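You operate a simulated robot arm through the tools that you are given. There is no shell and no other tool. Be economical: measure what you need, move in short steps, check, and stop when the job is done.

You are at the controls of a simulated two-armed robot. One attempt, no reset.

JOB
Park lever on, key on, try forward, then reverse, neutral, key off.
Fine: the light knob stays off.

The check looks at the end state, three seconds after you hand in, the way a careful person would. Anything else that was tipped, shoved, dropped, spilled or broken makes it a failure.

ROBOT AND FRAMES
Two 6-joint arms with three-finger grippers on one trunk, on a base that drives. Base frame: it is fixed to the floor where the robot stands at the start and does not move with it; the origin is under the middle of the robot, x ahead of it, y to its left, z up. Readings come in m, degrees, newtons and seconds.
The left shoulder is at the start at [0.02, 0.17, 1.55], the right one opposite. Places, roughly: drive lever [0.3, 0.2, 1]; ignition key [0.3, 0.3, 1]; light knob [0.4, 0.2, 1]; red park lever [0.5, 0, 0.5]. Payload 2.2 kg a hand.
The TCP of each hand is the grasp point between the finger pads, 0.025 m short of the fingertips. In the tool frame z runs along the fingers and y along their closing line. Largest opening 0.104 m; the body of the gripper starts 0.074 m behind the TCP.
Orientation is told as [roll, pitch, yaw] about the base's x, y, z axes, in that order, counted from this pose: with the fingers straight down and closing along the base's y, the tool's x points along the base's -x, its y along +y and its z along -z.

CONTROLS
- The arms move only by the tool move_arm. It takes "left_rows", "right_rows" or both (then of equal length, played together; a hand with none holds still); each is a list of rows, each an object of numbers (a shift or turn left out is 0, a gripper value left out holds the last): "dx", "dy", "dz": the shift along the tool's x, y, z in m; "ax", "ay", "az": the turn, a rotation vector about the tool's x, y, z in degrees; "gripper": the closure, from 0 (fully open) to 1 (shut). In form: [{"dx": .., "dy": .., "dz": .., "ax": .., "ay": .., "az": .., "gripper": ..}, ...]. A call has 1 to 12 rows; each row shifts and turns the commanded pose from where the row before left it, along the tool's axes as they then stand. Rows are played at 5 a second. More than 0.05 m and 8.6 degrees between two rows, or a gripper value outside its range, and nothing of the call is played. Where a pose cannot be reached the arm comes as near as it can. A force on the tool above 90 N (or 10 N above the force at the start of the call, whichever is more), or a blocked arm, ends the call early, and 0.2 s more pass. Each finger halts on what it meets, pressing with about 31 N; the grip force reading is that of the motor and also rises with nothing between the fingers. The clock runs only during rows and for 0.2 s after the last one: add rows that do not move to give the fingers time. It gives the time, the measured TCP pose, the force on the tool (base axes), the opening and the grip force at its end, in the units of the frame above (readings bear some noise), with the torque about the TCP (base axes, N m) and any sound that the robot's microphone picked up.
- Cameras (640 x 400 px; columns grow to the right, rows downward): "scene" is now at [0.1537, 0.0252, 1.4429]; the picture's right is [0.29, -0.96, 0.00], its down [-0.56, -0.17, -0.81] and it looks along [0.78, 0.23, -0.59] (base axes); focal length 223 px, centre (320, 200). "left" rides on the left gripper at [0.082, -0.003, -0.104] in its tool frame; the picture's right is [0.04, 1.00, 0.00], its down [-0.75, 0.03, -0.66] and it looks along [-0.66, 0.03, 0.75] (tool axes); focal length 256 px, centre (320, 200). "right" rides on the right gripper at [0.082, 0.003, -0.104] in its tool frame; the picture's right is [-0.04, 1.00, 0.00], its down [-0.75, -0.03, -0.66] and it looks along [-0.66, -0.03, 0.75] (tool axes); focal length 256 px, centre (320, 200). There is no depth. A picture from a camera that has moved, and an enlarged one, comes with that camera's place and axes in the base frame and with its lens.
- snapshot(camera): a new picture of that camera. It takes no simulated time.
- lift_body(by): slides the trunk up (or, below 0, down) by that many m; the arms and the scene camera ride with it, the base frame stays. It gives what a move gives, with no picture.
- roll_base(legs): drives the robot by 1 to 6 legs, each [ahead, left, turn to the left] in m, m and degrees, along the robot's own axes; the way and the turn of a leg run together, so that a leg with both is an arc; at most 1.5 m and 180 degrees a leg. The arms and the cameras ride along, it lands a little off, and it stops where it bumps. It gives what a move gives.
- pan_tilt(pan, tilt): turns the head with the scene camera to pan (to the left, within 60 degrees either way) and tilt (down, from -29 to 69), counted from straight ahead of the robot. It gives what a move gives.
- close_up(camera, box): a new picture of the part [left, top, right, bottom] of that camera's present view, enlarged. It takes no simulated time.
- job_done(): hands the job in; it is judged then, once.

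Work in short steps. Places have to be worked out from the pictures, the camera data and where the tool is seen: move nearer, look again, correct. Check each grasp and each placing, and mend what went wrong. You have 120 turns and 92 pictures in all, those below and enlarged ones among them. Open the grippers and draw the arms clear of the work before you hand the job in, unless the task says otherwise; then end with one line.

The tools are called as a command line: name --argument value ..., lists and objects as JSON in quotes. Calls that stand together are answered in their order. move_arm: Moves the arms, as the interface text tells. Its arguments: {"type":"object","properties":{"left_rows":{"type":"array"},"right_rows":{"type":"array"}},"required":[]} The other tools are called the same way: lift_body (by) slides the trunk up or down; roll_base (legs) drives the base; pan_tilt (pan, tilt) turns the head that bears the scene camera; snapshot (camera) takes a picture; close_up (camera, box) takes an enlarged picture of a part of a camera's view; job_done () hands the job in.

At the start:

```text
t: 0.0
left_tool_pos: [0.4721, 0.4164, 1.1855]
left_ee_rot: [0.0, -0.1, 0.1]
left_wrist_force: [-0.9, 0.2, -0.2]
left_moment: [-0.02, 0.06, 0.0]
left_width: 0.104
left_finger_force: 0.1
right_tool_pos: [0.6239, -0.0823, 1.2972]
right_ee_rot: [0.0, -0.1, 0.0]
right_wrist_force: [0.9, -0.7, -0.3]
right_moment: [0.01, -0.02, -0.02]
right_width: 0.1039
right_finger_force: 0.1
trunk travel left (down, up): [-0.742, 0.0]
robot x, y, heading: [-0.0022, 0.0004, -0.1]
head pan, tilt: [16.8, 35.9]
```

scene: 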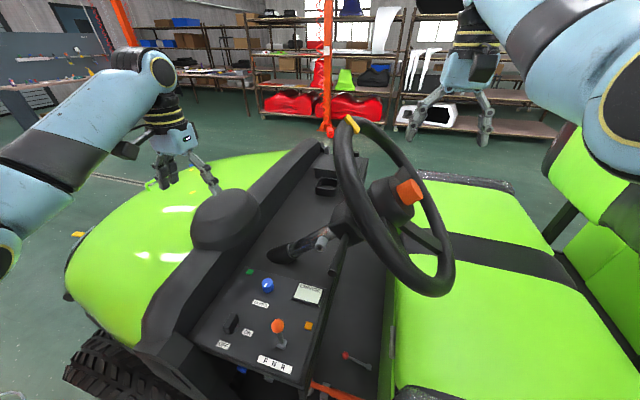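
right: 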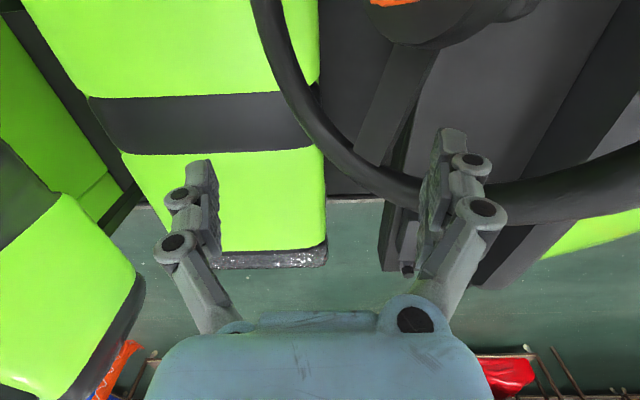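
left: 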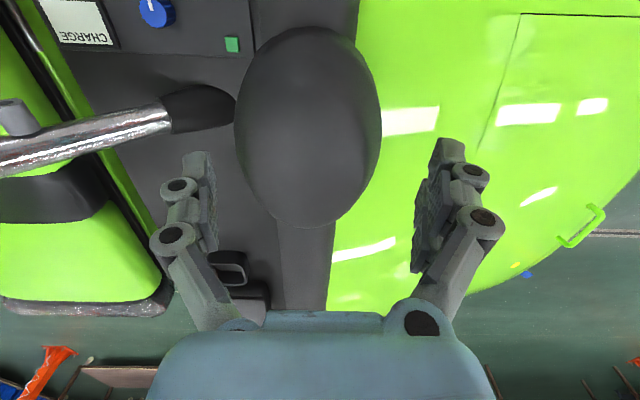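

The scene shows the dashboard with an orange-knobbed lever, a black key switch, a blue knob, and a red lever low down. I'll enlarge the panel and the floor lever.

close_up --camera "scene" --box '[190, 250, 350, 390]'

close_up --camera "scene" --box '[290, 300, 430, 400]'

```text
2.86 times, centred on (270, 320) of scene
camera zoom: at [0.1537, 0.0252, 1.4429], right [0.29, -0.96, 0.0], down [-0.56, -0.17, -0.81], along [0.78, 0.23, -0.59], focal length 638 px, centre (463, -143)
```

zoom: 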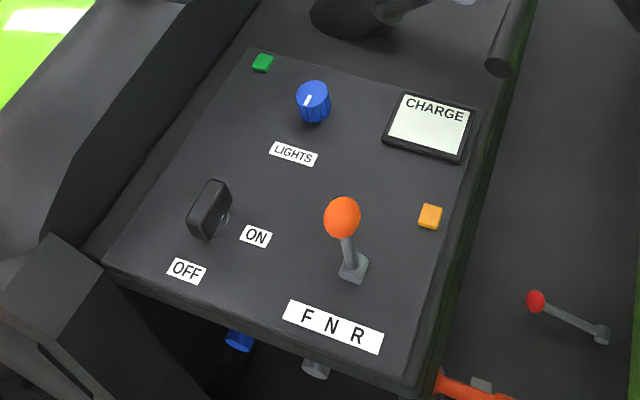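

```text
4.00 times, centred on (360, 350) of scene
camera zoom: at [0.1537, 0.0252, 1.4429], right [0.29, -0.96, 0.0], down [-0.56, -0.17, -0.81], along [0.78, 0.23, -0.59], focal length 893 px, centre (160, -400)
```

zoom: 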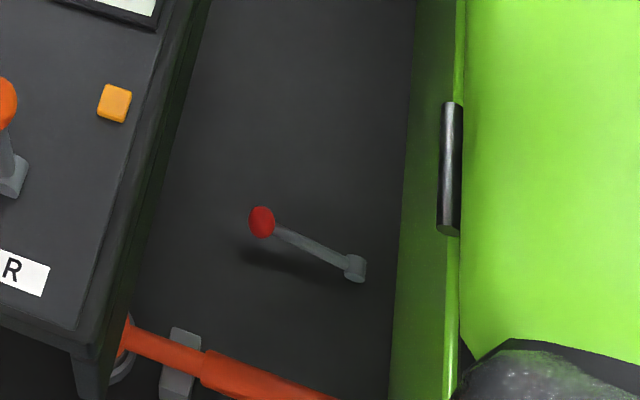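

The panel reads OFF/ON by the black key, F N R by the orange lever. I'll turn the head down and to the right to see the side of the vehicle and the space by the park lever.

pan_tilt --pan 0 --tilt 62

snapshot --camera "scene"

```text
t: 0.9
left_tool_pos: [0.4726, 0.4163, 1.1861]
left_ee_rot: [0.1, 0.0, 0.1]
left_wrist_force: [-0.1, -0.4, 0.0]
left_moment: [0.0, 0.04, 0.0]
left_width: 0.104
left_finger_force: 0.1
right_tool_pos: [0.6242, -0.0825, 1.2962]
right_ee_rot: [0.0, 0.1, -0.1]
right_wrist_force: [-0.1, -0.1, 0.2]
right_moment: [-0.02, -0.02, -0.03]
right_width: 0.104
right_finger_force: 0.0
trunk travel left (down, up): [-0.742, 0.0]
robot x, y, heading: [0.001, -0.0016, -0.1]
head pan, tilt: [0.0, 62.0]
```

```text
86 pictures are left
camera scene: at [0.1343, -0.0001, 1.4078], right [0.0, -1.0, 0.0], down [-0.88, 0.0, -0.47], along [0.47, 0.0, -0.88], focal length 223 px, centre (320, 200)
```

scene: 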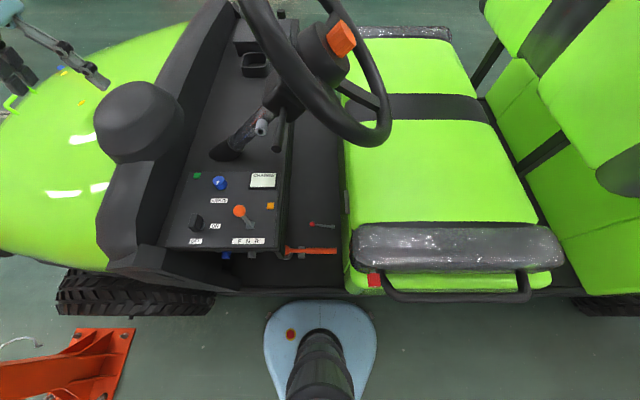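

The lever has an open line of sight between dash and seat. I'll enlarge that area and the panel from here.

close_up --camera "scene" --box '[270, 180, 380, 290]'

close_up --camera "scene" --box '[160, 160, 290, 260]'

```text
3.64 times, centred on (325, 235) of scene
camera zoom: at [0.1343, -0.0001, 1.4078], right [0.0, -1.0, 0.0], down [-0.88, 0.0, -0.47], along [0.47, 0.0, -0.88], focal length 812 px, centre (302, 73)
```

zoom: 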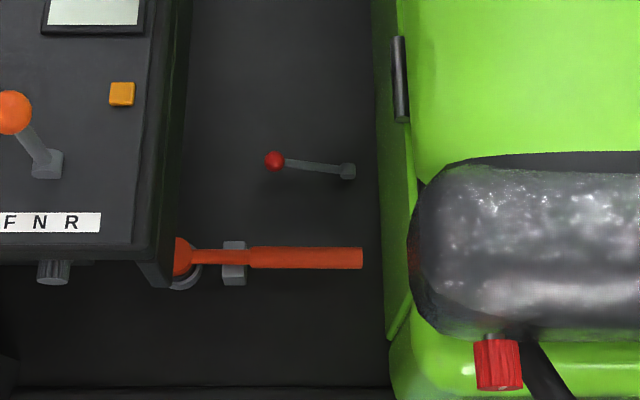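

```text
4.00 times, centred on (225, 210) of scene
camera zoom: at [0.1343, -0.0001, 1.4078], right [0.0, -1.0, 0.0], down [-0.88, 0.0, -0.47], along [0.47, 0.0, -0.88], focal length 893 px, centre (700, 160)
```

zoom: 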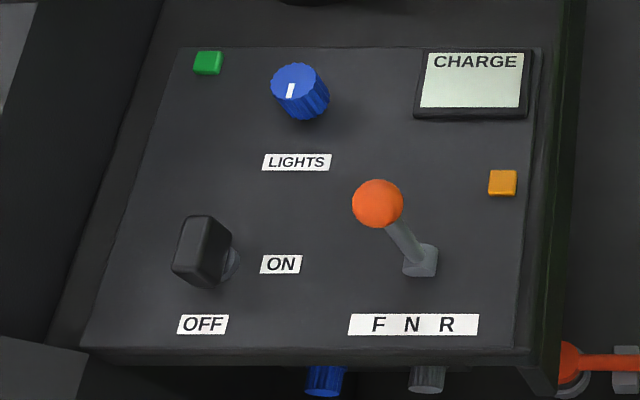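

Lever knob works out near [0.50, 0.03, 0.5], pivot near [0.51, -0.06, 0.45], with a free corridor between dash and seat at x<0.45. I'll draw the right hand back off the wheel to about [0.40, 0.0, 1.35] and lift the left hand out of the way.

move_arm --right_rows '[{"dz": -0.025}, {"dz": -0.025}, {"dx": 0.045}, {"dx": 0.045, "dy": 0.01}, {"dx": 0.045, "dy": 0.02}, {"dx": 0.045, "dy": 0.025}, {"dx": 0.04, "dy": 0.025}, {}]' --left_rows '[{"dz": -0.03}, {"dz": -0.03}, {"dz": -0.03, "dx": 0.02}, {"dz": -0.03, "dx": 0.02}, {"dz": -0.03, "dx": 0.02}, {"dx": 0.02}, {"dx": 0.02}, {}]'

snapshot --camera "scene"

snapshot --camera "right"

```text
refused: row 6 steps farther than a row can; nothing moved
```

```text
83 pictures are left
camera scene: at [0.1343, -0.0001, 1.4078], right [0.0, -1.0, 0.0], down [-0.88, 0.0, -0.47], along [0.47, 0.0, -0.88], focal length 223 px, centre (320, 200)
```

scene: 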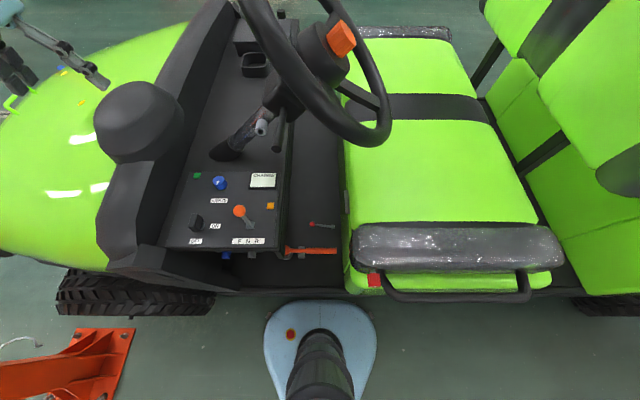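

```text
82 pictures are left
camera right: at [0.5414, -0.0778, 1.4019], right [0.04, 1.0, 0.0], down [0.75, -0.03, 0.66], along [0.66, -0.03, -0.75], focal length 256 px, centre (320, 200)
```

right: 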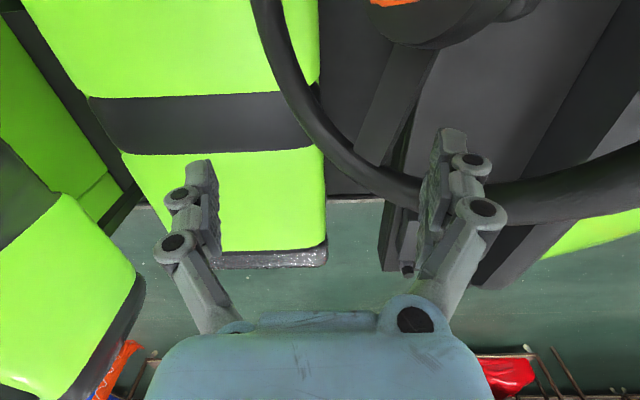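

That was refused for step length; I'll repeat it with smaller steps.

move_arm --right_rows '[{"dz": -0.03}, {"dz": -0.03}, {"dx": 0.04}, {"dx": 0.04, "dy": 0.01}, {"dx": 0.04, "dy": 0.02}, {"dx": 0.04, "dy": 0.02}, {"dx": 0.04, "dy": 0.02}, {"dx": 0.02, "dy": 0.01}]' --left_rows '[{"dz": -0.03}, {"dz": -0.03}, {"dz": -0.03, "dx": 0.02}, {"dz": -0.03, "dx": 0.02}, {"dz": -0.03, "dx": 0.02}, {"dx": 0.02}, {"dx": 0.02}, {}]'

snapshot --camera "scene"

snapshot --camera "right"

```text
t: 2.7
left_tool_pos: [0.363, 0.4611, 1.2567]
left_ee_rot: [0.1, 0.1, 0.0]
left_wrist_force: [-0.3, -0.8, -0.5]
left_moment: [0.01, 0.02, -0.04]
left_width: 0.1039
left_finger_force: 0.1
left hand out of reach, approached as far as the arm can: row 1, 2, 3, 4, 5
right_tool_pos: [0.6064, -0.0377, 1.3178]
right_ee_rot: [-0.8, -0.4, -1.6]
right_wrist_force: [0.2, 0.1, 0.6]
right_moment: [0.01, 0.0, -0.04]
right_width: 0.1041
right_finger_force: 0.1
right hand out of reach, approached as far as the arm can: row 2, 3, 4, 5, 6, 7, 8
trunk travel left (down, up): [-0.742, 0.0]
robot x, y, heading: [-0.0038, -0.0008, -0.0]
head pan, tilt: [0.0, 62.0]
```

```text
81 pictures are left
camera scene: at [0.135, -0.0006, 1.4076], right [0.0, -1.0, 0.0], down [-0.88, 0.0, -0.47], along [0.47, 0.0, -0.88], focal length 223 px, centre (320, 200)
```

scene: 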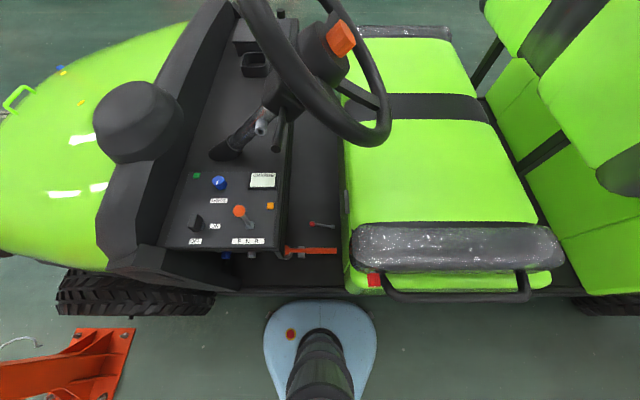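

```text
80 pictures are left
camera right: at [0.523, -0.0294, 1.4233], right [0.07, 1.0, -0.01], down [0.75, -0.04, 0.66], along [0.66, -0.06, -0.75], focal length 256 px, centre (320, 200)
```

right: 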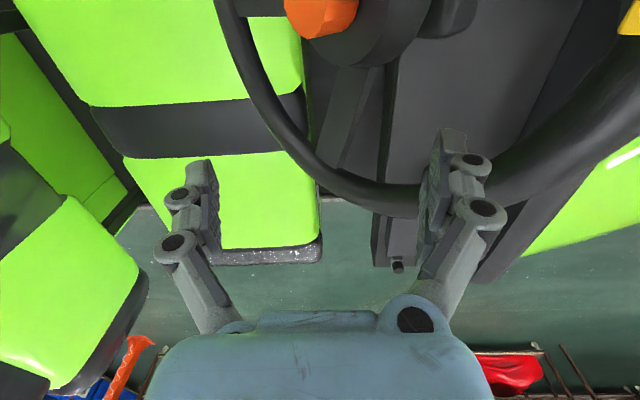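

The high, near poses are out of reach. I'll try coming back at about the same height with the right hand in a small step to see what is reachable.

move_arm --right_rows '[{"dz": 0.03}, {"dz": 0.02}, {}]'

```text
t: 3.7
left_tool_pos: [0.3624, 0.4611, 1.2581]
left_ee_rot: [-0.1, 0.1, 0.0]
left_wrist_force: [-0.1, 0.3, 0.3]
left_moment: [0.02, -0.02, 0.0]
left_width: 0.104
left_finger_force: 0.0
right_tool_pos: [0.6089, -0.0473, 1.2725]
right_ee_rot: [-1.5, -1.1, -2.4]
right_wrist_force: [0.5, -0.2, 0.0]
right_moment: [0.02, 0.0, -0.01]
right_width: 0.1041
right_finger_force: 0.0
trunk travel left (down, up): [-0.742, 0.0]
robot x, y, heading: [0.0, 0.0009, -0.1]
head pan, tilt: [0.0, 62.0]
stopped in row 3 (right hand): the arm was blocked; the commanded pose is now the measured one
```

The right arm was blocked without tool force. I'll look at it with the head turned right.

pan_tilt --pan -5 --tilt 15

snapshot --camera "scene"

snapshot --camera "left"

```text
t: 4.8
left_tool_pos: [0.3608, 0.4632, 1.2564]
left_ee_rot: [0.0, 0.1, 0.1]
left_wrist_force: [-0.9, -0.3, -0.3]
left_moment: [-0.03, 0.01, -0.03]
left_width: 0.104
left_finger_force: 0.0
right_tool_pos: [0.6093, -0.0474, 1.2709]
right_ee_rot: [-1.5, -1.0, -2.4]
right_wrist_force: [-0.7, 1.1, -0.2]
right_moment: [-0.02, 0.02, 0.01]
right_width: 0.1041
right_finger_force: 0.0
trunk travel left (down, up): [-0.742, 0.0]
robot x, y, heading: [0.0014, 0.0017, -0.0]
head pan, tilt: [-5.0, 15.0]
```

```text
79 pictures are left
camera scene: at [0.1629, -0.0083, 1.4762], right [-0.09, -1.0, 0.0], down [-0.26, 0.02, -0.97], along [0.96, -0.08, -0.26], focal length 223 px, centre (320, 200)
```

scene: 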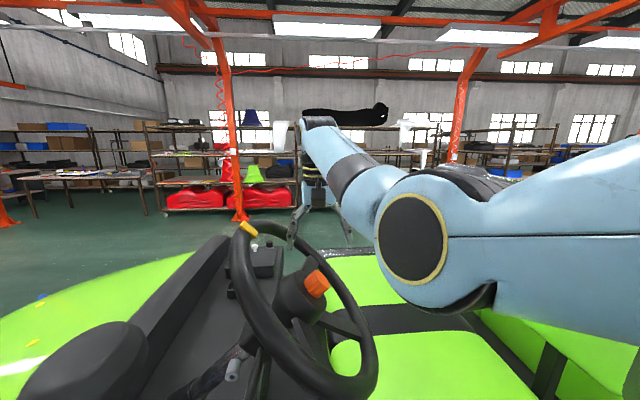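

```text
78 pictures are left
camera left: at [0.2805, 0.4593, 1.3608], right [-0.04, 1.0, 0.0], down [0.75, 0.03, 0.66], along [0.66, 0.03, -0.75], focal length 256 px, centre (320, 200)
```

left: 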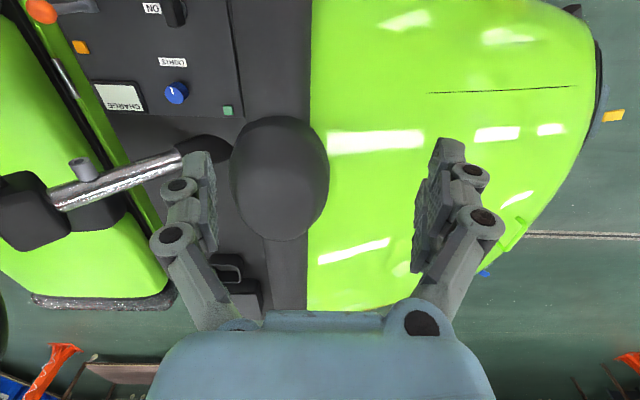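

The right elbow hangs out to the side; nothing seems touched. I'll probe bringing the right hand back toward the robot at this height.

move_arm --right_rows '[{"dx": 0.03}, {"dx": 0.03}, {"dx": 0.03}, {}]'

snapshot --camera "scene"

```text
t: 6.0
left_tool_pos: [0.3612, 0.4622, 1.2575]
left_ee_rot: [-0.1, 0.1, 0.0]
left_wrist_force: [-0.7, 0.6, -0.4]
left_moment: [0.0, -0.03, 0.0]
left_width: 0.1041
left_finger_force: 0.1
right_tool_pos: [0.578, -0.111, 1.2509]
right_ee_rot: [-5.0, -2.7, -5.8]
right_wrist_force: [-0.1, -0.4, -0.5]
right_moment: [0.02, 0.01, -0.01]
right_width: 0.1039
right_finger_force: 0.1
right hand out of reach, approached as far as the arm can: row 2, 3
trunk travel left (down, up): [-0.742, 0.0]
robot x, y, heading: [0.0004, -0.0015, 0.1]
head pan, tilt: [-5.0, 15.0]
stopped in row 4 (right hand): the arm was blocked; the commanded pose is now the measured one
```

```text
77 pictures are left
camera scene: at [0.1631, -0.0083, 1.4763], right [-0.09, -1.0, 0.0], down [-0.26, 0.02, -0.97], along [0.96, -0.08, -0.26], focal length 223 px, centre (320, 200)
```

scene: 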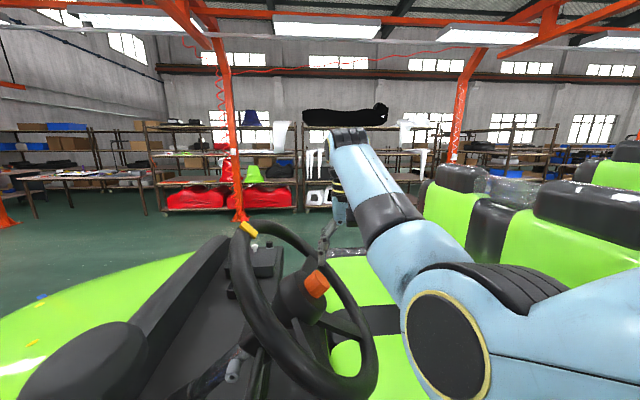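

The wheel hub triangulates to about [0.50, -0.04, 1.22], so the right hand is close to it. I'll check with the right camera before moving on.

snapshot --camera "right"

close_up --camera "scene" --box '[200, 120, 480, 400]'

```text
76 pictures are left
camera right: at [0.4933, -0.089, 1.3514], right [0.14, 0.99, -0.08], down [0.72, -0.05, 0.69], along [0.68, -0.16, -0.72], focal length 256 px, centre (320, 200)
```

right: 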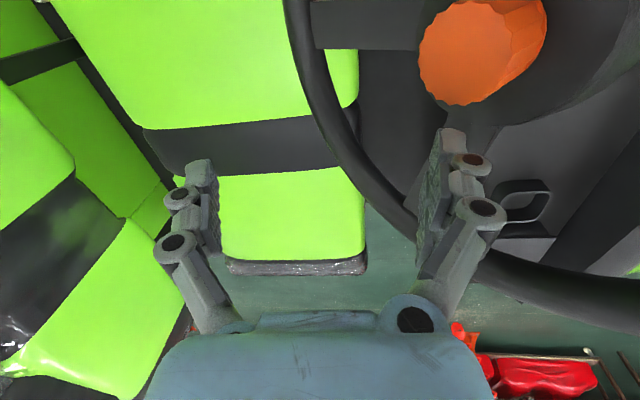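

```text
1.43 times, centred on (340, 260) of scene
camera zoom: at [0.1631, -0.0083, 1.4763], right [-0.09, -1.0, 0.0], down [-0.26, 0.02, -0.97], along [0.96, -0.08, -0.26], focal length 319 px, centre (291, 114)
```

zoom: 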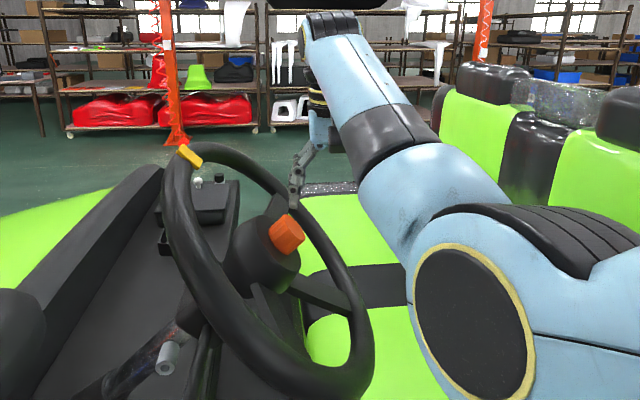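

The +y finger is close to the rim. I'll lift the hand, shift it to -y and straighten it, then back the robot off so that both hands come over the robot side of the vehicle.

move_arm --right_rows '[{"dz": -0.02, "ax": -2, "ay": 1.5, "az": -2}, {"dz": -0.02, "dx": -0.015, "ax": -2, "ay": 1.2, "az": -2}, {"dz": -0.01, "dx": -0.015, "dy": -0.01, "ax": -1, "az": -1.8}, {"dx": -0.01, "dy": -0.03}, {"dy": -0.02}, {}]'

```text
t: 7.5
left_tool_pos: [0.3605, 0.4635, 1.2572]
left_ee_rot: [-0.1, 0.0, 0.0]
left_wrist_force: [0.6, 0.2, -0.8]
left_moment: [-0.01, 0.01, 0.03]
left_width: 0.1039
left_finger_force: 0.1
right_tool_pos: [0.6282, -0.1597, 1.2904]
right_ee_rot: [0.3, 0.5, 0.3]
right_wrist_force: [0.1, 0.2, 0.1]
right_moment: [-0.03, 0.0, 0.03]
right_width: 0.104
right_finger_force: 0.0
right hand out of reach, approached as far as the arm can: row 1
trunk travel left (down, up): [-0.742, 0.0]
robot x, y, heading: [0.0002, -0.0003, -0.0]
head pan, tilt: [-5.0, 15.0]
```

Right hand is clear at [0.63, -0.16, 1.29]. Backing the base 0.25 m and looking again.

roll_base --legs '[[-0.25, 0, 0]]'

pan_tilt --pan 0 --tilt 45

snapshot --camera "scene"

snapshot --camera "right"

snapshot --camera "left"

```text
t: 9.3
left_tool_pos: [0.1082, 0.4608, 1.2577]
left_ee_rot: [0.0, 0.0, -0.2]
left_wrist_force: [-0.6, 0.6, -0.2]
left_moment: [0.0, 0.0, 0.02]
left_width: 0.1038
left_finger_force: 0.1
right_tool_pos: [0.3762, -0.1616, 1.2908]
right_ee_rot: [0.3, 0.4, 0.0]
right_wrist_force: [-0.3, 0.1, 0.4]
right_moment: [-0.02, -0.03, 0.02]
right_width: 0.1039
right_finger_force: 0.2
trunk travel left (down, up): [-0.742, 0.0]
robot x, y, heading: [-0.2529, -0.0033, -0.3]
head pan, tilt: [-5.0, 15.0]
```

```text
t: 10.2
left_tool_pos: [0.1085, 0.4625, 1.2567]
left_ee_rot: [0.1, 0.1, -0.2]
left_wrist_force: [-0.5, 0.3, 0.3]
left_moment: [0.04, 0.04, 0.01]
left_width: 0.1039
left_finger_force: 0.2
right_tool_pos: [0.3743, -0.1617, 1.2913]
right_ee_rot: [0.3, 0.3, 0.0]
right_wrist_force: [0.3, -0.1, -0.1]
right_moment: [0.04, 0.03, 0.0]
right_width: 0.1041
right_finger_force: 0.0
trunk travel left (down, up): [-0.742, 0.0]
robot x, y, heading: [-0.2537, 0.0004, -0.1]
head pan, tilt: [0.0, 45.0]
```

```text
74 pictures are left
camera scene: at [-0.1025, -0.0002, 1.4295], right [0.0, -1.0, 0.0], down [-0.71, 0.0, -0.71], along [0.71, 0.0, -0.71], focal length 223 px, centre (320, 200)
```

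scene: 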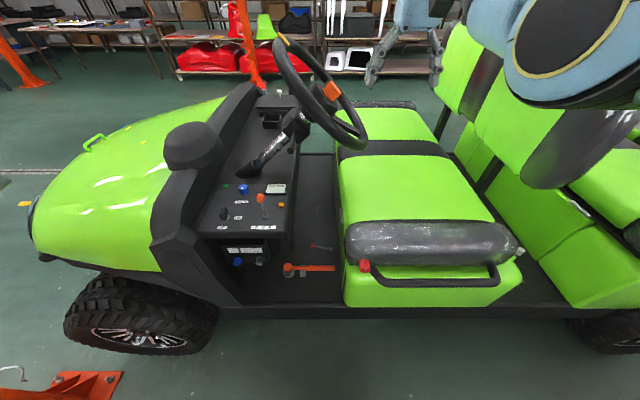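

```text
73 pictures are left
camera right: at [0.2938, -0.1581, 1.3966], right [0.04, 1.0, 0.01], down [0.76, -0.03, 0.65], along [0.65, -0.02, -0.76], focal length 256 px, centre (320, 200)
```

right: 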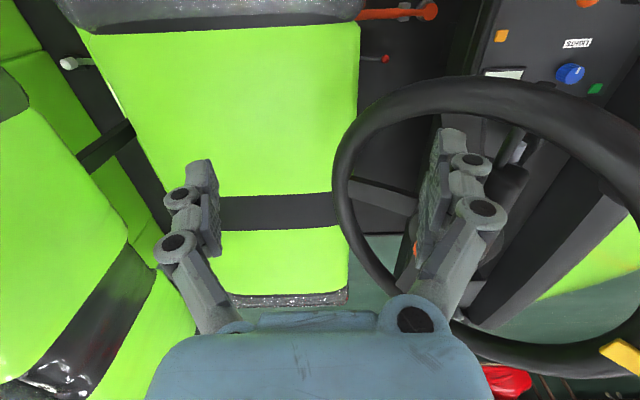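

```text
72 pictures are left
camera left: at [0.0281, 0.4588, 1.3606], right [-0.04, 1.0, 0.0], down [0.75, 0.03, 0.66], along [0.66, 0.02, -0.76], focal length 256 px, centre (320, 200)
```

left: 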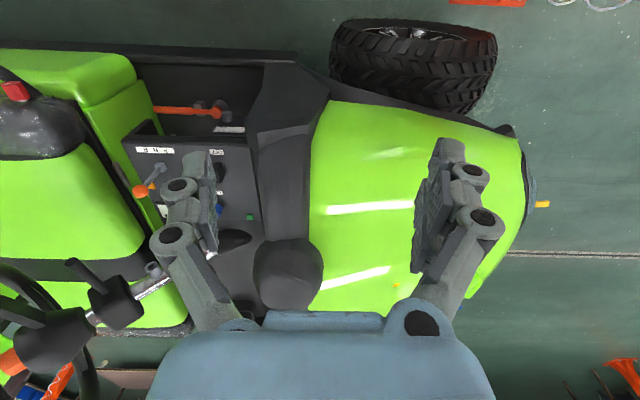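

The knob triangulates to about [0.485, 0.038, 0.53]. I'll enlarge the lever from both cameras to refine it.

close_up --camera "scene" --box '[270, 220, 350, 290]'

close_up --camera "right" --box '[340, 0, 460, 90]'

```text
5.71 times, centred on (310, 255) of scene
camera zoom: at [-0.1025, -0.0002, 1.4295], right [0.0, -1.0, 0.0], down [-0.71, 0.0, -0.71], along [0.71, 0.0, -0.71], focal length 1276 px, centre (377, -114)
```

zoom: 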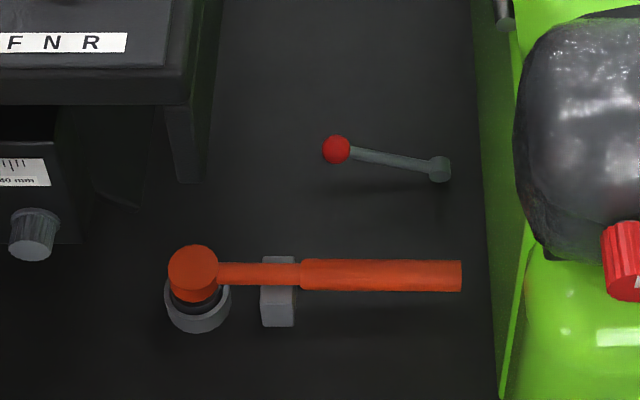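

```text
4.44 times, centred on (400, 45) of right
camera zoom: at [0.2938, -0.1581, 1.3966], right [0.04, 1.0, 0.01], down [0.76, -0.03, 0.65], along [0.65, -0.02, -0.76], focal length 1138 px, centre (-36, 889)
```

zoom: 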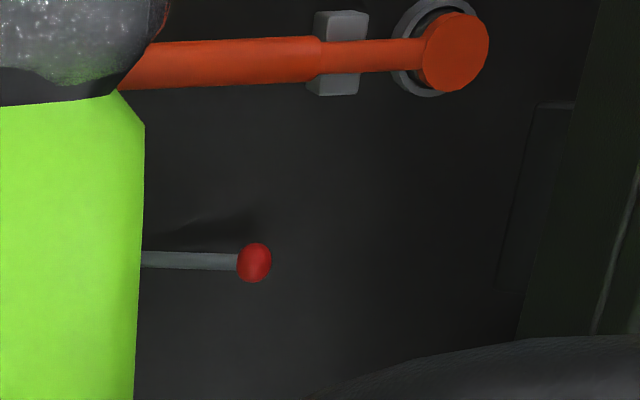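

The lever knob is at ~[0.485, 0.035, 0.533], pivot ~[0.484, -0.052, 0.51], with an orange handle in front at ~[0.37, 0, 0.54] to avoid. I'll back off a bit more, lower the trunk outside the vehicle, and pose the right hand there before going in.

roll_base --legs '[[-0.2, 0, 0]]'

lift_body --by -0.35

snapshot --camera "scene"

```text
t: 11.8
left_tool_pos: [-0.088, 0.4617, 1.2571]
left_ee_rot: [0.0, -0.1, 0.0]
left_wrist_force: [-1.2, 0.4, 0.3]
left_moment: [0.0, -0.03, 0.01]
left_width: 0.104
left_finger_force: 0.0
right_tool_pos: [0.179, -0.1608, 1.2905]
right_ee_rot: [0.3, 0.4, 0.0]
right_wrist_force: [-0.5, 0.3, 0.1]
right_moment: [0.0, -0.06, 0.01]
right_width: 0.1039
right_finger_force: 0.0
trunk travel left (down, up): [-0.742, 0.0]
robot x, y, heading: [-0.4545, 0.0035, -0.1]
head pan, tilt: [0.0, 45.0]
```

```text
t: 15.2
left_tool_pos: [-0.088, 0.4617, 0.9076]
left_ee_rot: [0.0, 0.0, -0.1]
left_wrist_force: [-0.7, 1.1, 0.1]
left_moment: [-0.03, -0.01, -0.03]
left_width: 0.1039
left_finger_force: 0.0
right_tool_pos: [0.1776, -0.1616, 0.92]
right_ee_rot: [0.3, 2.5, -0.1]
right_wrist_force: [0.7, -0.2, 0.1]
right_moment: [0.02, -0.02, 0.03]
right_width: 0.1039
right_finger_force: 0.1
trunk travel left (down, up): [-0.392, 0.35]
robot x, y, heading: [-0.4495, 0.0017, -0.3]
head pan, tilt: [0.0, 45.0]
```

```text
69 pictures are left
camera scene: at [-0.2944, 0.0003, 1.0756], right [0.0, -1.0, 0.0], down [-0.71, 0.0, -0.71], along [0.71, 0.0, -0.71], focal length 223 px, centre (320, 200)
```

scene: 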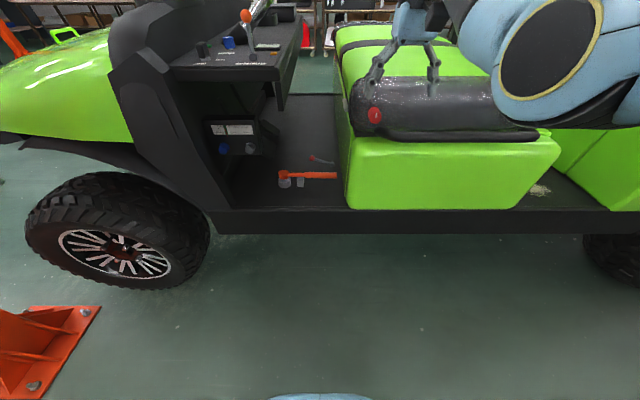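

The right hand sits 2 cm lower than expected; the seat bolster is close ahead. I'll slide the right hand left to y≈0.02, into the gap line, and check tracking.

move_arm --right_rows '[{"dy": 0.03}, {"dy": 0.04}, {"dy": 0.04}, {"dy": 0.04}, {"dy": 0.03}, {}]'

pan_tilt --pan -10 --tilt 25

snapshot --camera "scene"

```text
t: 16.6
left_tool_pos: [-0.0855, 0.463, 0.909]
left_ee_rot: [0.0, 0.0, -0.1]
left_wrist_force: [-1.0, -0.3, -0.2]
left_moment: [0.0, 0.0, -0.01]
left_width: 0.1041
left_finger_force: 0.1
right_tool_pos: [0.1802, 0.0102, 0.9168]
right_ee_rot: [0.2, 2.6, -0.5]
right_wrist_force: [-0.5, -0.2, 0.0]
right_moment: [-0.01, -0.01, 0.01]
right_width: 0.1038
right_finger_force: 0.0
trunk travel left (down, up): [-0.392, 0.35]
robot x, y, heading: [-0.4506, 0.0033, -0.0]
head pan, tilt: [0.0, 45.0]
```

```text
t: 17.5
left_tool_pos: [-0.088, 0.462, 0.9073]
left_ee_rot: [0.0, -0.1, -0.2]
left_wrist_force: [-0.1, 0.1, 0.2]
left_moment: [-0.03, 0.01, 0.0]
left_width: 0.1042
left_finger_force: 0.0
right_tool_pos: [0.1812, 0.011, 0.9178]
right_ee_rot: [0.3, 2.5, -0.6]
right_wrist_force: [-0.5, 0.6, -0.4]
right_moment: [0.02, -0.01, 0.0]
right_width: 0.1042
right_finger_force: 0.0
trunk travel left (down, up): [-0.392, 0.35]
robot x, y, heading: [-0.4472, 0.0015, -0.1]
head pan, tilt: [-10.0, 25.0]
```

```text
68 pictures are left
camera scene: at [-0.2849, -0.0156, 1.106], right [-0.18, -0.98, 0.0], down [-0.42, 0.07, -0.91], along [0.89, -0.16, -0.42], focal length 223 px, centre (320, 200)
```

scene: 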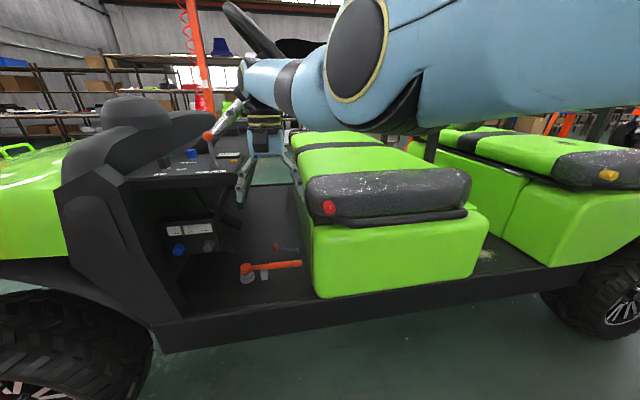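

The arm tracks well. Now I turn the right hand 90° about its axis (camera to +y side), so the fingers close along x.

move_arm --right_rows '[{"az": 8.2}, {"az": 8.2}, {"az": 8.2}, {"az": 8.2}, {"az": 8.2}, {"az": 8.2}, {"az": 8.2}, {"az": 8.2}, {"az": 8.2}, {"az": 8.2}, {"az": 8.0}, {}]'

```text
t: 20.1
left_tool_pos: [-0.0882, 0.4629, 0.9086]
left_ee_rot: [0.0, 0.0, -0.1]
left_wrist_force: [0.0, -0.7, 0.4]
left_moment: [0.02, 0.01, 0.02]
left_width: 0.1037
left_finger_force: 0.1
right_tool_pos: [0.1816, 0.0123, 0.9209]
right_ee_rot: [-2.5, 0.2, -90.5]
right_wrist_force: [-0.4, 0.7, 0.0]
right_moment: [0.01, -0.01, -0.02]
right_width: 0.1041
right_finger_force: 0.1
trunk travel left (down, up): [-0.392, 0.35]
robot x, y, heading: [-0.4529, 0.0013, -0.1]
head pan, tilt: [-10.0, 25.0]
```

Rotation is done. To keep the forearm in line with the gap, I'll shift the hand toward -y and back, tilt the fingers 25° forward, and then move the base 0.13 m left.

move_arm --right_rows '[{"dx": -0.03, "dy": -0.02}, {"dx": -0.03, "dy": -0.02}, {"dx": -0.03, "dy": -0.01}, {"dx": -0.04}, {"ax": -7}, {"ax": -7}, {"ax": -7}, {"ax": -6}, {}]'

roll_base --legs '[[0, 0.13, 0]]'

snapshot --camera "scene"

snapshot --camera "right"

```text
t: 22.3
left_tool_pos: [-0.0877, 0.4615, 0.9085]
left_ee_rot: [0.0, -0.1, -0.3]
left_wrist_force: [0.4, 0.2, 0.1]
left_moment: [0.02, 0.04, -0.01]
left_width: 0.104
left_finger_force: 0.0
right_tool_pos: [0.1699, -0.1577, 0.91]
right_ee_rot: [26.3, -4.4, -93.4]
right_wrist_force: [-0.5, 0.4, 0.2]
right_moment: [0.02, 0.02, -0.02]
right_width: 0.1039
right_finger_force: 0.0
right hand out of reach, approached as far as the arm can: row 2, 3, 4
trunk travel left (down, up): [-0.392, 0.35]
robot x, y, heading: [-0.4496, 0.0009, -0.0]
head pan, tilt: [-10.0, 25.0]
stopped in row 9 (right hand): the arm was blocked; the commanded pose is now the measured one
```

```text
t: 23.6
left_tool_pos: [-0.0872, 0.595, 0.9073]
left_ee_rot: [-0.1, -0.1, -0.1]
left_wrist_force: [0.0, 0.3, -0.6]
left_moment: [-0.03, 0.04, 0.0]
left_width: 0.1038
left_finger_force: 0.1
right_tool_pos: [0.1702, -0.0248, 0.9082]
right_ee_rot: [26.4, -4.5, -93.2]
right_wrist_force: [0.3, 0.2, -0.5]
right_moment: [-0.03, 0.0, -0.03]
right_width: 0.1038
right_finger_force: 0.1
trunk travel left (down, up): [-0.392, 0.35]
robot x, y, heading: [-0.4498, 0.1349, -0.2]
head pan, tilt: [-10.0, 25.0]
```

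```text
67 pictures are left
camera scene: at [-0.2846, 0.1178, 1.1061], right [-0.18, -0.98, 0.0], down [-0.42, 0.07, -0.91], along [0.89, -0.16, -0.42], focal length 223 px, centre (320, 200)
```

scene: 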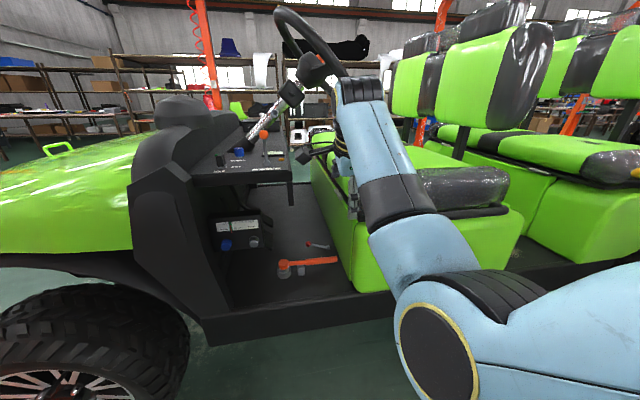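

```text
66 pictures are left
camera right: at [0.1316, 0.0681, 0.9976], right [0.89, -0.06, 0.44], down [-0.36, -0.69, 0.63], along [0.27, -0.72, -0.63], focal length 256 px, centre (320, 200)
```

right: 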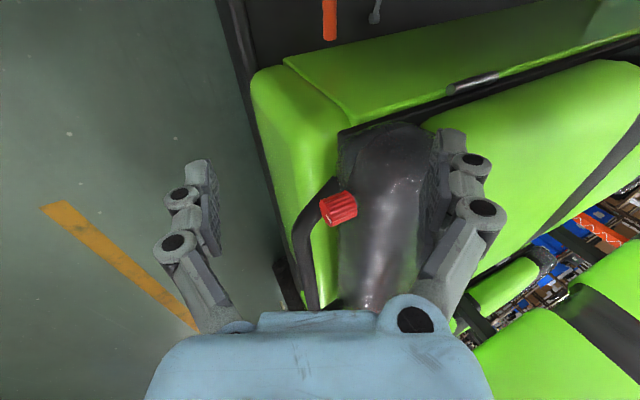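

The hand is tilted forward 26° and the gap line is clear. I'll reduce the tilt to about 16°, lean the wrist slightly to -y, and lower the hand outside the vehicle to z≈0.62, with the fingers half closed.

move_arm --right_rows '[{"ax": 5, "ay": 5, "gripper": 0.45}, {"ax": 5, "ay": 5}, {"dz": 0.035, "dy": -0.01}, {"dz": 0.035, "dy": -0.01}, {"dz": 0.035, "dy": -0.01}, {"dz": 0.035, "dy": -0.01}, {"dz": 0.035, "dy": -0.01}, {"dz": 0.035, "dy": -0.01}, {"dz": 0.035, "dy": -0.01}, {"dz": 0.035, "dy": -0.01}, {}]'

snapshot --camera "scene"

snapshot --camera "right"

```text
t: 26.0
left_tool_pos: [-0.088, 0.5939, 0.9079]
left_ee_rot: [0.0, -0.1, -0.1]
left_wrist_force: [-0.3, -1.0, 0.1]
left_moment: [0.01, 0.01, -0.01]
left_width: 0.1041
left_finger_force: 0.1
right_tool_pos: [0.1714, -0.0018, 0.618]
right_ee_rot: [16.5, 4.9, -89.6]
right_wrist_force: [0.1, 0.0, -0.4]
right_moment: [-0.01, 0.01, 0.0]
right_width: 0.0574
right_finger_force: 0.0
trunk travel left (down, up): [-0.392, 0.35]
robot x, y, heading: [-0.4541, 0.1285, 0.3]
head pan, tilt: [-10.0, 25.0]
```

```text
65 pictures are left
camera scene: at [-0.2848, 0.1164, 1.1062], right [-0.18, -0.98, 0.0], down [-0.42, 0.07, -0.91], along [0.89, -0.16, -0.42], focal length 223 px, centre (320, 200)
```

scene: 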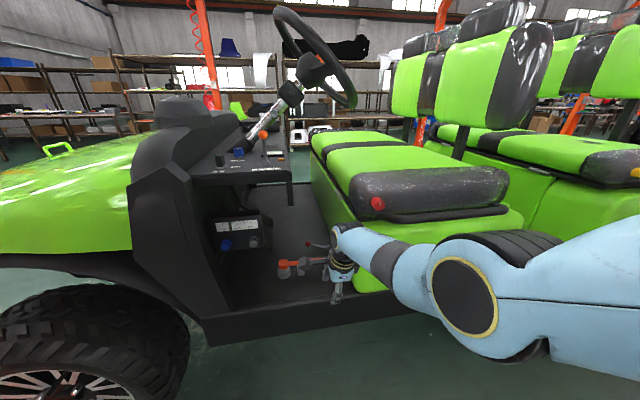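

```text
64 pictures are left
camera right: at [0.1439, 0.0723, 0.7264], right [0.96, -0.06, 0.28], down [-0.21, -0.81, 0.55], along [0.19, -0.59, -0.78], focal length 256 px, centre (320, 200)
```

right: 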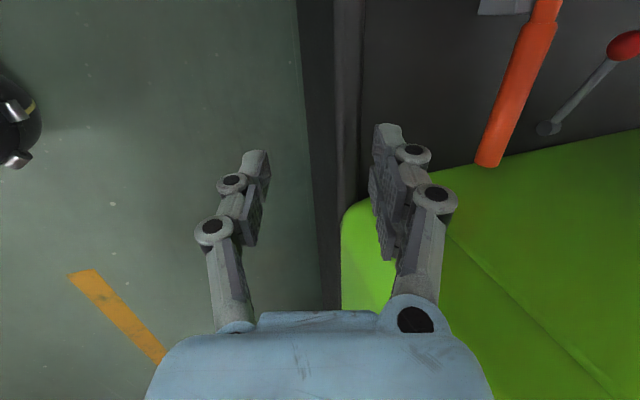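

The right camera confirms the knob at about [0.485, 0.031, 0.54] and pivot [0.485, -0.055, 0.515]. I'll raise the hand slightly over the orange handle height and extend it 0.12 m into the gap by arm, keeping the elbow away from the seat.

move_arm --right_rows '[{"dz": -0.018, "dy": 0.005}, {"dy": 0.03, "dz": 0.008}, {"dy": 0.03, "dz": 0.008}, {"dy": 0.03, "dz": 0.008}, {"dy": 0.03, "dz": 0.008}, {}]'

snapshot --camera "scene"

```text
t: 27.4
left_tool_pos: [-0.0882, 0.5957, 0.9074]
left_ee_rot: [0.1, 0.0, -0.1]
left_wrist_force: [-0.1, -0.7, -1.0]
left_moment: [-0.03, -0.03, -0.01]
left_width: 0.1041
left_finger_force: 0.2
right_tool_pos: [0.214, -0.0176, 0.6673]
right_ee_rot: [16.3, 4.9, -89.5]
right_wrist_force: [-0.1, -0.4, 0.5]
right_moment: [0.02, 0.02, 0.01]
right_width: 0.0573
right_finger_force: 0.1
right hand out of reach, approached as far as the arm can: row 2, 3, 4, 5
trunk travel left (down, up): [-0.392, 0.35]
robot x, y, heading: [-0.4475, 0.1371, -0.1]
head pan, tilt: [-10.0, 25.0]
```

```text
63 pictures are left
camera scene: at [-0.2845, 0.1165, 1.1061], right [-0.18, -0.98, 0.0], down [-0.42, 0.07, -0.91], along [0.89, -0.16, -0.42], focal length 223 px, centre (320, 200)
```

scene: 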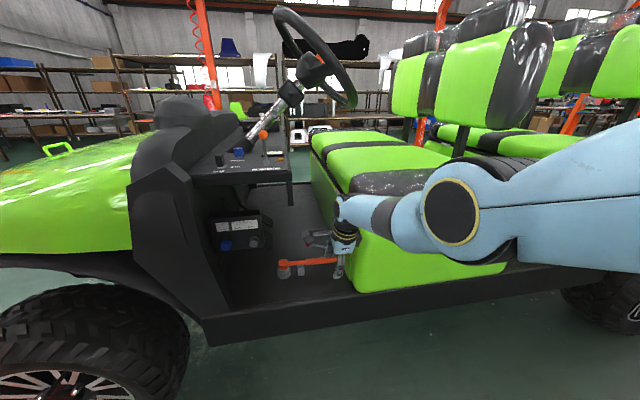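

The arm is near full stretch, so I need a lower trunk with the arm reaching level through the gap. I'll back off, shift left, and lower the trunk in stages while raising the hand.

roll_base --legs '[[-0.08, 0, 0], [0, 0.1, 0]]'

lift_body --by -0.17

move_arm --right_rows '[{"dz": -0.03, "dy": 0.009}, {"dz": -0.03, "dy": 0.009}, {"dz": -0.03, "dy": 0.009}, {"dz": -0.03, "dy": 0.009}, {"dz": -0.03, "dy": 0.009}, {}]'

```text
t: 29.2
left_tool_pos: [-0.168, 0.6951, 0.9058]
left_ee_rot: [0.0, 0.0, 0.0]
left_wrist_force: [0.6, 1.4, -0.4]
left_moment: [-0.05, -0.01, -0.01]
left_width: 0.104
left_finger_force: 0.1
right_tool_pos: [0.1336, 0.0836, 0.6679]
right_ee_rot: [16.3, 4.9, -89.6]
right_wrist_force: [0.0, 0.9, 0.5]
right_moment: [-0.07, 0.03, 0.01]
right_width: 0.0574
right_finger_force: 0.1
trunk travel left (down, up): [-0.392, 0.35]
robot x, y, heading: [-0.5316, 0.2335, -0.2]
head pan, tilt: [-10.0, 25.0]
```

```text
t: 31.1
left_tool_pos: [-0.1733, 0.6943, 0.7102]
left_ee_rot: [0.0, 5.0, 0.0]
left_wrist_force: [-0.2, -0.3, 0.1]
left_moment: [0.02, -0.04, 0.02]
left_width: 0.104
left_finger_force: 0.0
right_tool_pos: [0.1343, 0.0831, 0.4983]
right_ee_rot: [16.3, 4.9, -89.4]
right_wrist_force: [0.3, 0.0, -0.1]
right_moment: [0.03, -0.02, 0.04]
right_width: 0.0571
right_finger_force: 0.1
trunk travel left (down, up): [-0.222, 0.52]
robot x, y, heading: [-0.5322, 0.2352, -0.1]
head pan, tilt: [-10.0, 25.0]
```

```text
t: 32.5
left_tool_pos: [-0.1729, 0.6939, 0.7098]
left_ee_rot: [-0.1, 5.0, -0.2]
left_wrist_force: [-0.3, -0.9, 0.3]
left_moment: [0.0, 0.01, 0.01]
left_width: 0.1038
left_finger_force: 0.0
right_tool_pos: [0.1342, 0.0686, 0.6541]
right_ee_rot: [16.3, 4.9, -89.5]
right_wrist_force: [0.3, 0.7, 0.0]
right_moment: [0.01, -0.02, 0.02]
right_width: 0.0572
right_finger_force: 0.1
trunk travel left (down, up): [-0.222, 0.52]
robot x, y, heading: [-0.5272, 0.2352, -0.2]
head pan, tilt: [-10.0, 25.0]
```

The left hand deflected a little on lowering (its elbow probably hangs onto the robot's own base). I'll reach the left hand forward and up to free it, and look.

move_arm --left_rows '[{"dx": -0.03, "dz": -0.03}, {"dx": -0.03, "dz": -0.03}, {"dx": -0.03, "dz": -0.03}, {"dx": -0.03, "dz": -0.03}, {}]'

snapshot --camera "scene"

```text
t: 33.7
left_tool_pos: [-0.0414, 0.6939, 0.8195]
left_ee_rot: [0.0, 5.0, -0.1]
left_wrist_force: [0.5, -0.4, 0.2]
left_moment: [-0.02, -0.01, 0.0]
left_width: 0.1041
left_finger_force: 0.0
right_tool_pos: [0.1345, 0.0681, 0.6541]
right_ee_rot: [16.2, 4.9, -89.4]
right_wrist_force: [0.5, -0.1, -0.1]
right_moment: [0.0, 0.01, -0.01]
right_width: 0.0574
right_finger_force: 0.1
trunk travel left (down, up): [-0.222, 0.52]
robot x, y, heading: [-0.5349, 0.2329, -0.1]
head pan, tilt: [-10.0, 25.0]
```

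```text
62 pictures are left
camera scene: at [-0.3557, 0.2163, 0.93], right [-0.17, -0.98, 0.0], down [-0.42, 0.07, -0.91], along [0.89, -0.16, -0.42], focal length 223 px, centre (320, 200)
```

scene: 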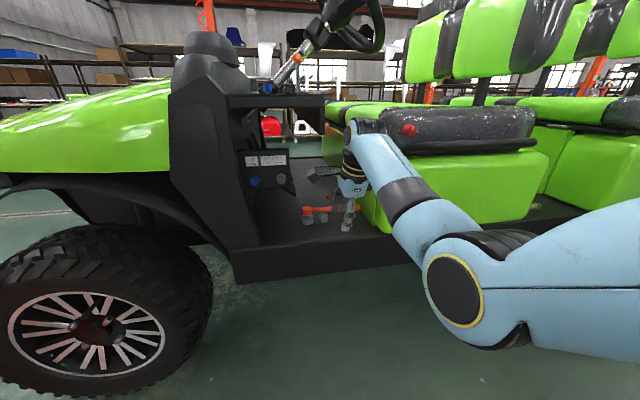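

The right arm is lined up with the gap. I'll lower the trunk another 0.12 m, then stretch the right hand forward and up to about z 0.63, y 0.0.

lift_body --by -0.12

move_arm --right_rows '[{"dz": -0.03, "dy": 0.009, "dx": -0.01}, {"dz": -0.03, "dy": 0.009, "dx": -0.01}, {"dz": -0.03, "dy": 0.009, "dx": -0.01}, {"dy": 0.02, "dz": -0.005, "dx": -0.01}, {"dy": 0.02, "dx": -0.01}, {"dy": 0.02, "dx": -0.01}, {}]'

snapshot --camera "scene"

```text
t: 35.2
left_tool_pos: [-0.0424, 0.6951, 0.7001]
left_ee_rot: [0.0, 4.9, -0.2]
left_wrist_force: [-0.1, -0.6, -0.6]
left_moment: [0.01, 0.01, -0.01]
left_width: 0.1042
left_finger_force: 0.0
right_tool_pos: [0.1353, 0.0694, 0.5345]
right_ee_rot: [16.4, 4.9, -89.4]
right_wrist_force: [-0.2, 0.8, 0.0]
right_moment: [0.0, -0.01, 0.0]
right_width: 0.0573
right_finger_force: 0.1
trunk travel left (down, up): [-0.102, 0.64]
robot x, y, heading: [-0.5316, 0.2347, 0.0]
head pan, tilt: [-10.0, 25.0]
```

```text
t: 36.8
left_tool_pos: [-0.0422, 0.6941, 0.6994]
left_ee_rot: [0.0, 5.0, -0.1]
left_wrist_force: [-0.2, -0.5, -0.4]
left_moment: [-0.01, -0.02, -0.05]
left_width: 0.1041
left_finger_force: 0.0
right_tool_pos: [0.1937, 0.0002, 0.6433]
right_ee_rot: [16.3, 4.9, -89.4]
right_wrist_force: [1.0, 0.1, 0.5]
right_moment: [0.01, -0.01, 0.02]
right_width: 0.0572
right_finger_force: 0.1
trunk travel left (down, up): [-0.102, 0.64]
robot x, y, heading: [-0.5287, 0.2345, -0.1]
head pan, tilt: [-10.0, 25.0]
```

```text
61 pictures are left
camera scene: at [-0.3464, 0.2162, 0.8067], right [-0.17, -0.98, 0.0], down [-0.42, 0.07, -0.91], along [0.89, -0.16, -0.42], focal length 223 px, centre (320, 200)
```

scene: 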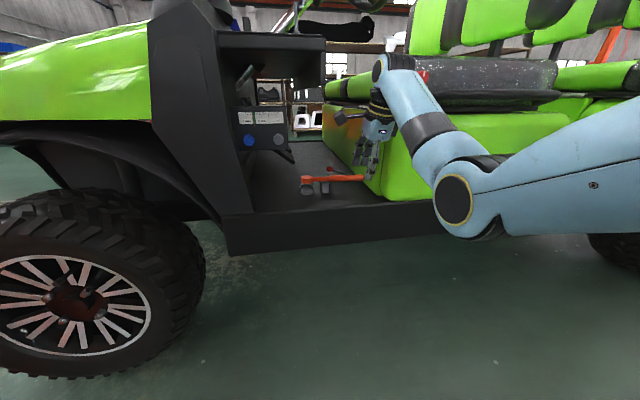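

Clear line. I'll shift the base left 4 cm with the hand compensating, drive ahead 0.2 m, and look again.

move_arm --right_rows '[{"dx": -0.02}, {"dx": -0.02}, {}]'

roll_base --legs '[[0, 0.04, 0], [0.18, 0, 0]]'

snapshot --camera "scene"

snapshot --camera "right"

```text
t: 37.6
left_tool_pos: [-0.0427, 0.6934, 0.6986]
left_ee_rot: [0.0, 5.0, -0.1]
left_wrist_force: [0.0, 0.3, -0.5]
left_moment: [-0.06, 0.0, 0.0]
left_width: 0.1039
left_finger_force: 0.1
right_tool_pos: [0.1929, -0.0395, 0.6407]
right_ee_rot: [16.3, 4.9, -89.4]
right_wrist_force: [-0.4, 0.0, -0.2]
right_moment: [-0.01, 0.01, -0.02]
right_width: 0.0574
right_finger_force: 0.1
trunk travel left (down, up): [-0.102, 0.64]
robot x, y, heading: [-0.5314, 0.2282, -0.3]
head pan, tilt: [-10.0, 25.0]
```

```text
t: 39.6
left_tool_pos: [0.1362, 0.7314, 0.6999]
left_ee_rot: [0.0, 5.0, -0.2]
left_wrist_force: [-0.2, -0.2, -0.1]
left_moment: [-0.01, -0.02, 0.01]
left_width: 0.104
left_finger_force: 0.0
right_tool_pos: [0.3706, -0.0022, 0.6395]
right_ee_rot: [16.3, 4.9, -89.8]
right_wrist_force: [-1.1, -0.3, 0.3]
right_moment: [0.01, 0.01, 0.02]
right_width: 0.0573
right_finger_force: 0.1
trunk travel left (down, up): [-0.102, 0.64]
robot x, y, heading: [-0.3539, 0.2753, -0.2]
head pan, tilt: [-10.0, 25.0]
```

```text
60 pictures are left
camera scene: at [-0.1683, 0.2553, 0.8066], right [-0.18, -0.98, 0.0], down [-0.42, 0.07, -0.91], along [0.89, -0.16, -0.42], focal length 223 px, centre (320, 200)
```

scene: 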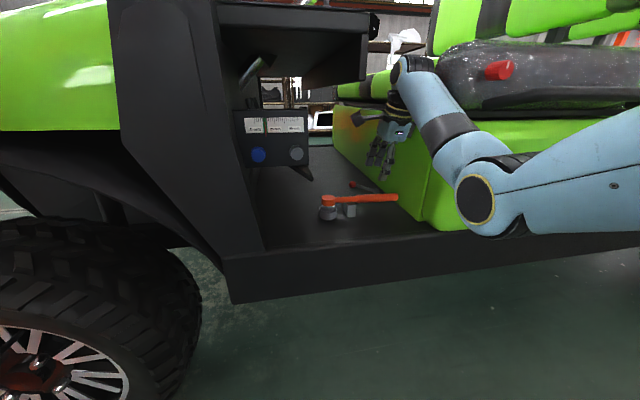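

```text
59 pictures are left
camera right: at [0.344, 0.0715, 0.7485], right [0.96, -0.06, 0.28], down [-0.21, -0.81, 0.55], along [0.19, -0.59, -0.79], focal length 256 px, centre (320, 200)
```

right: 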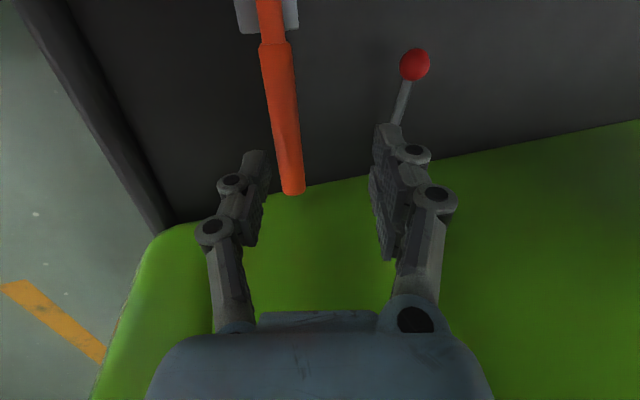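

The knob is consistent at ≈[0.483, 0.033, 0.54]. Before driving on 0.12 m I check the left hand's surroundings.

snapshot --camera "left"

```text
58 pictures are left
camera left: at [0.065, 0.7292, 0.8087], right [-0.04, 1.0, 0.0], down [0.81, 0.03, 0.59], along [0.59, 0.02, -0.81], focal length 256 px, centre (320, 200)
```

left: 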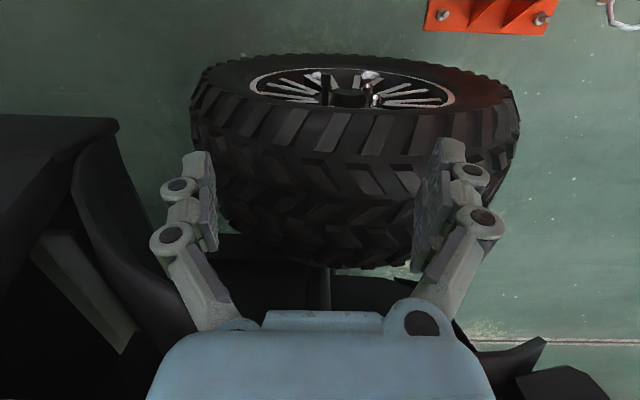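

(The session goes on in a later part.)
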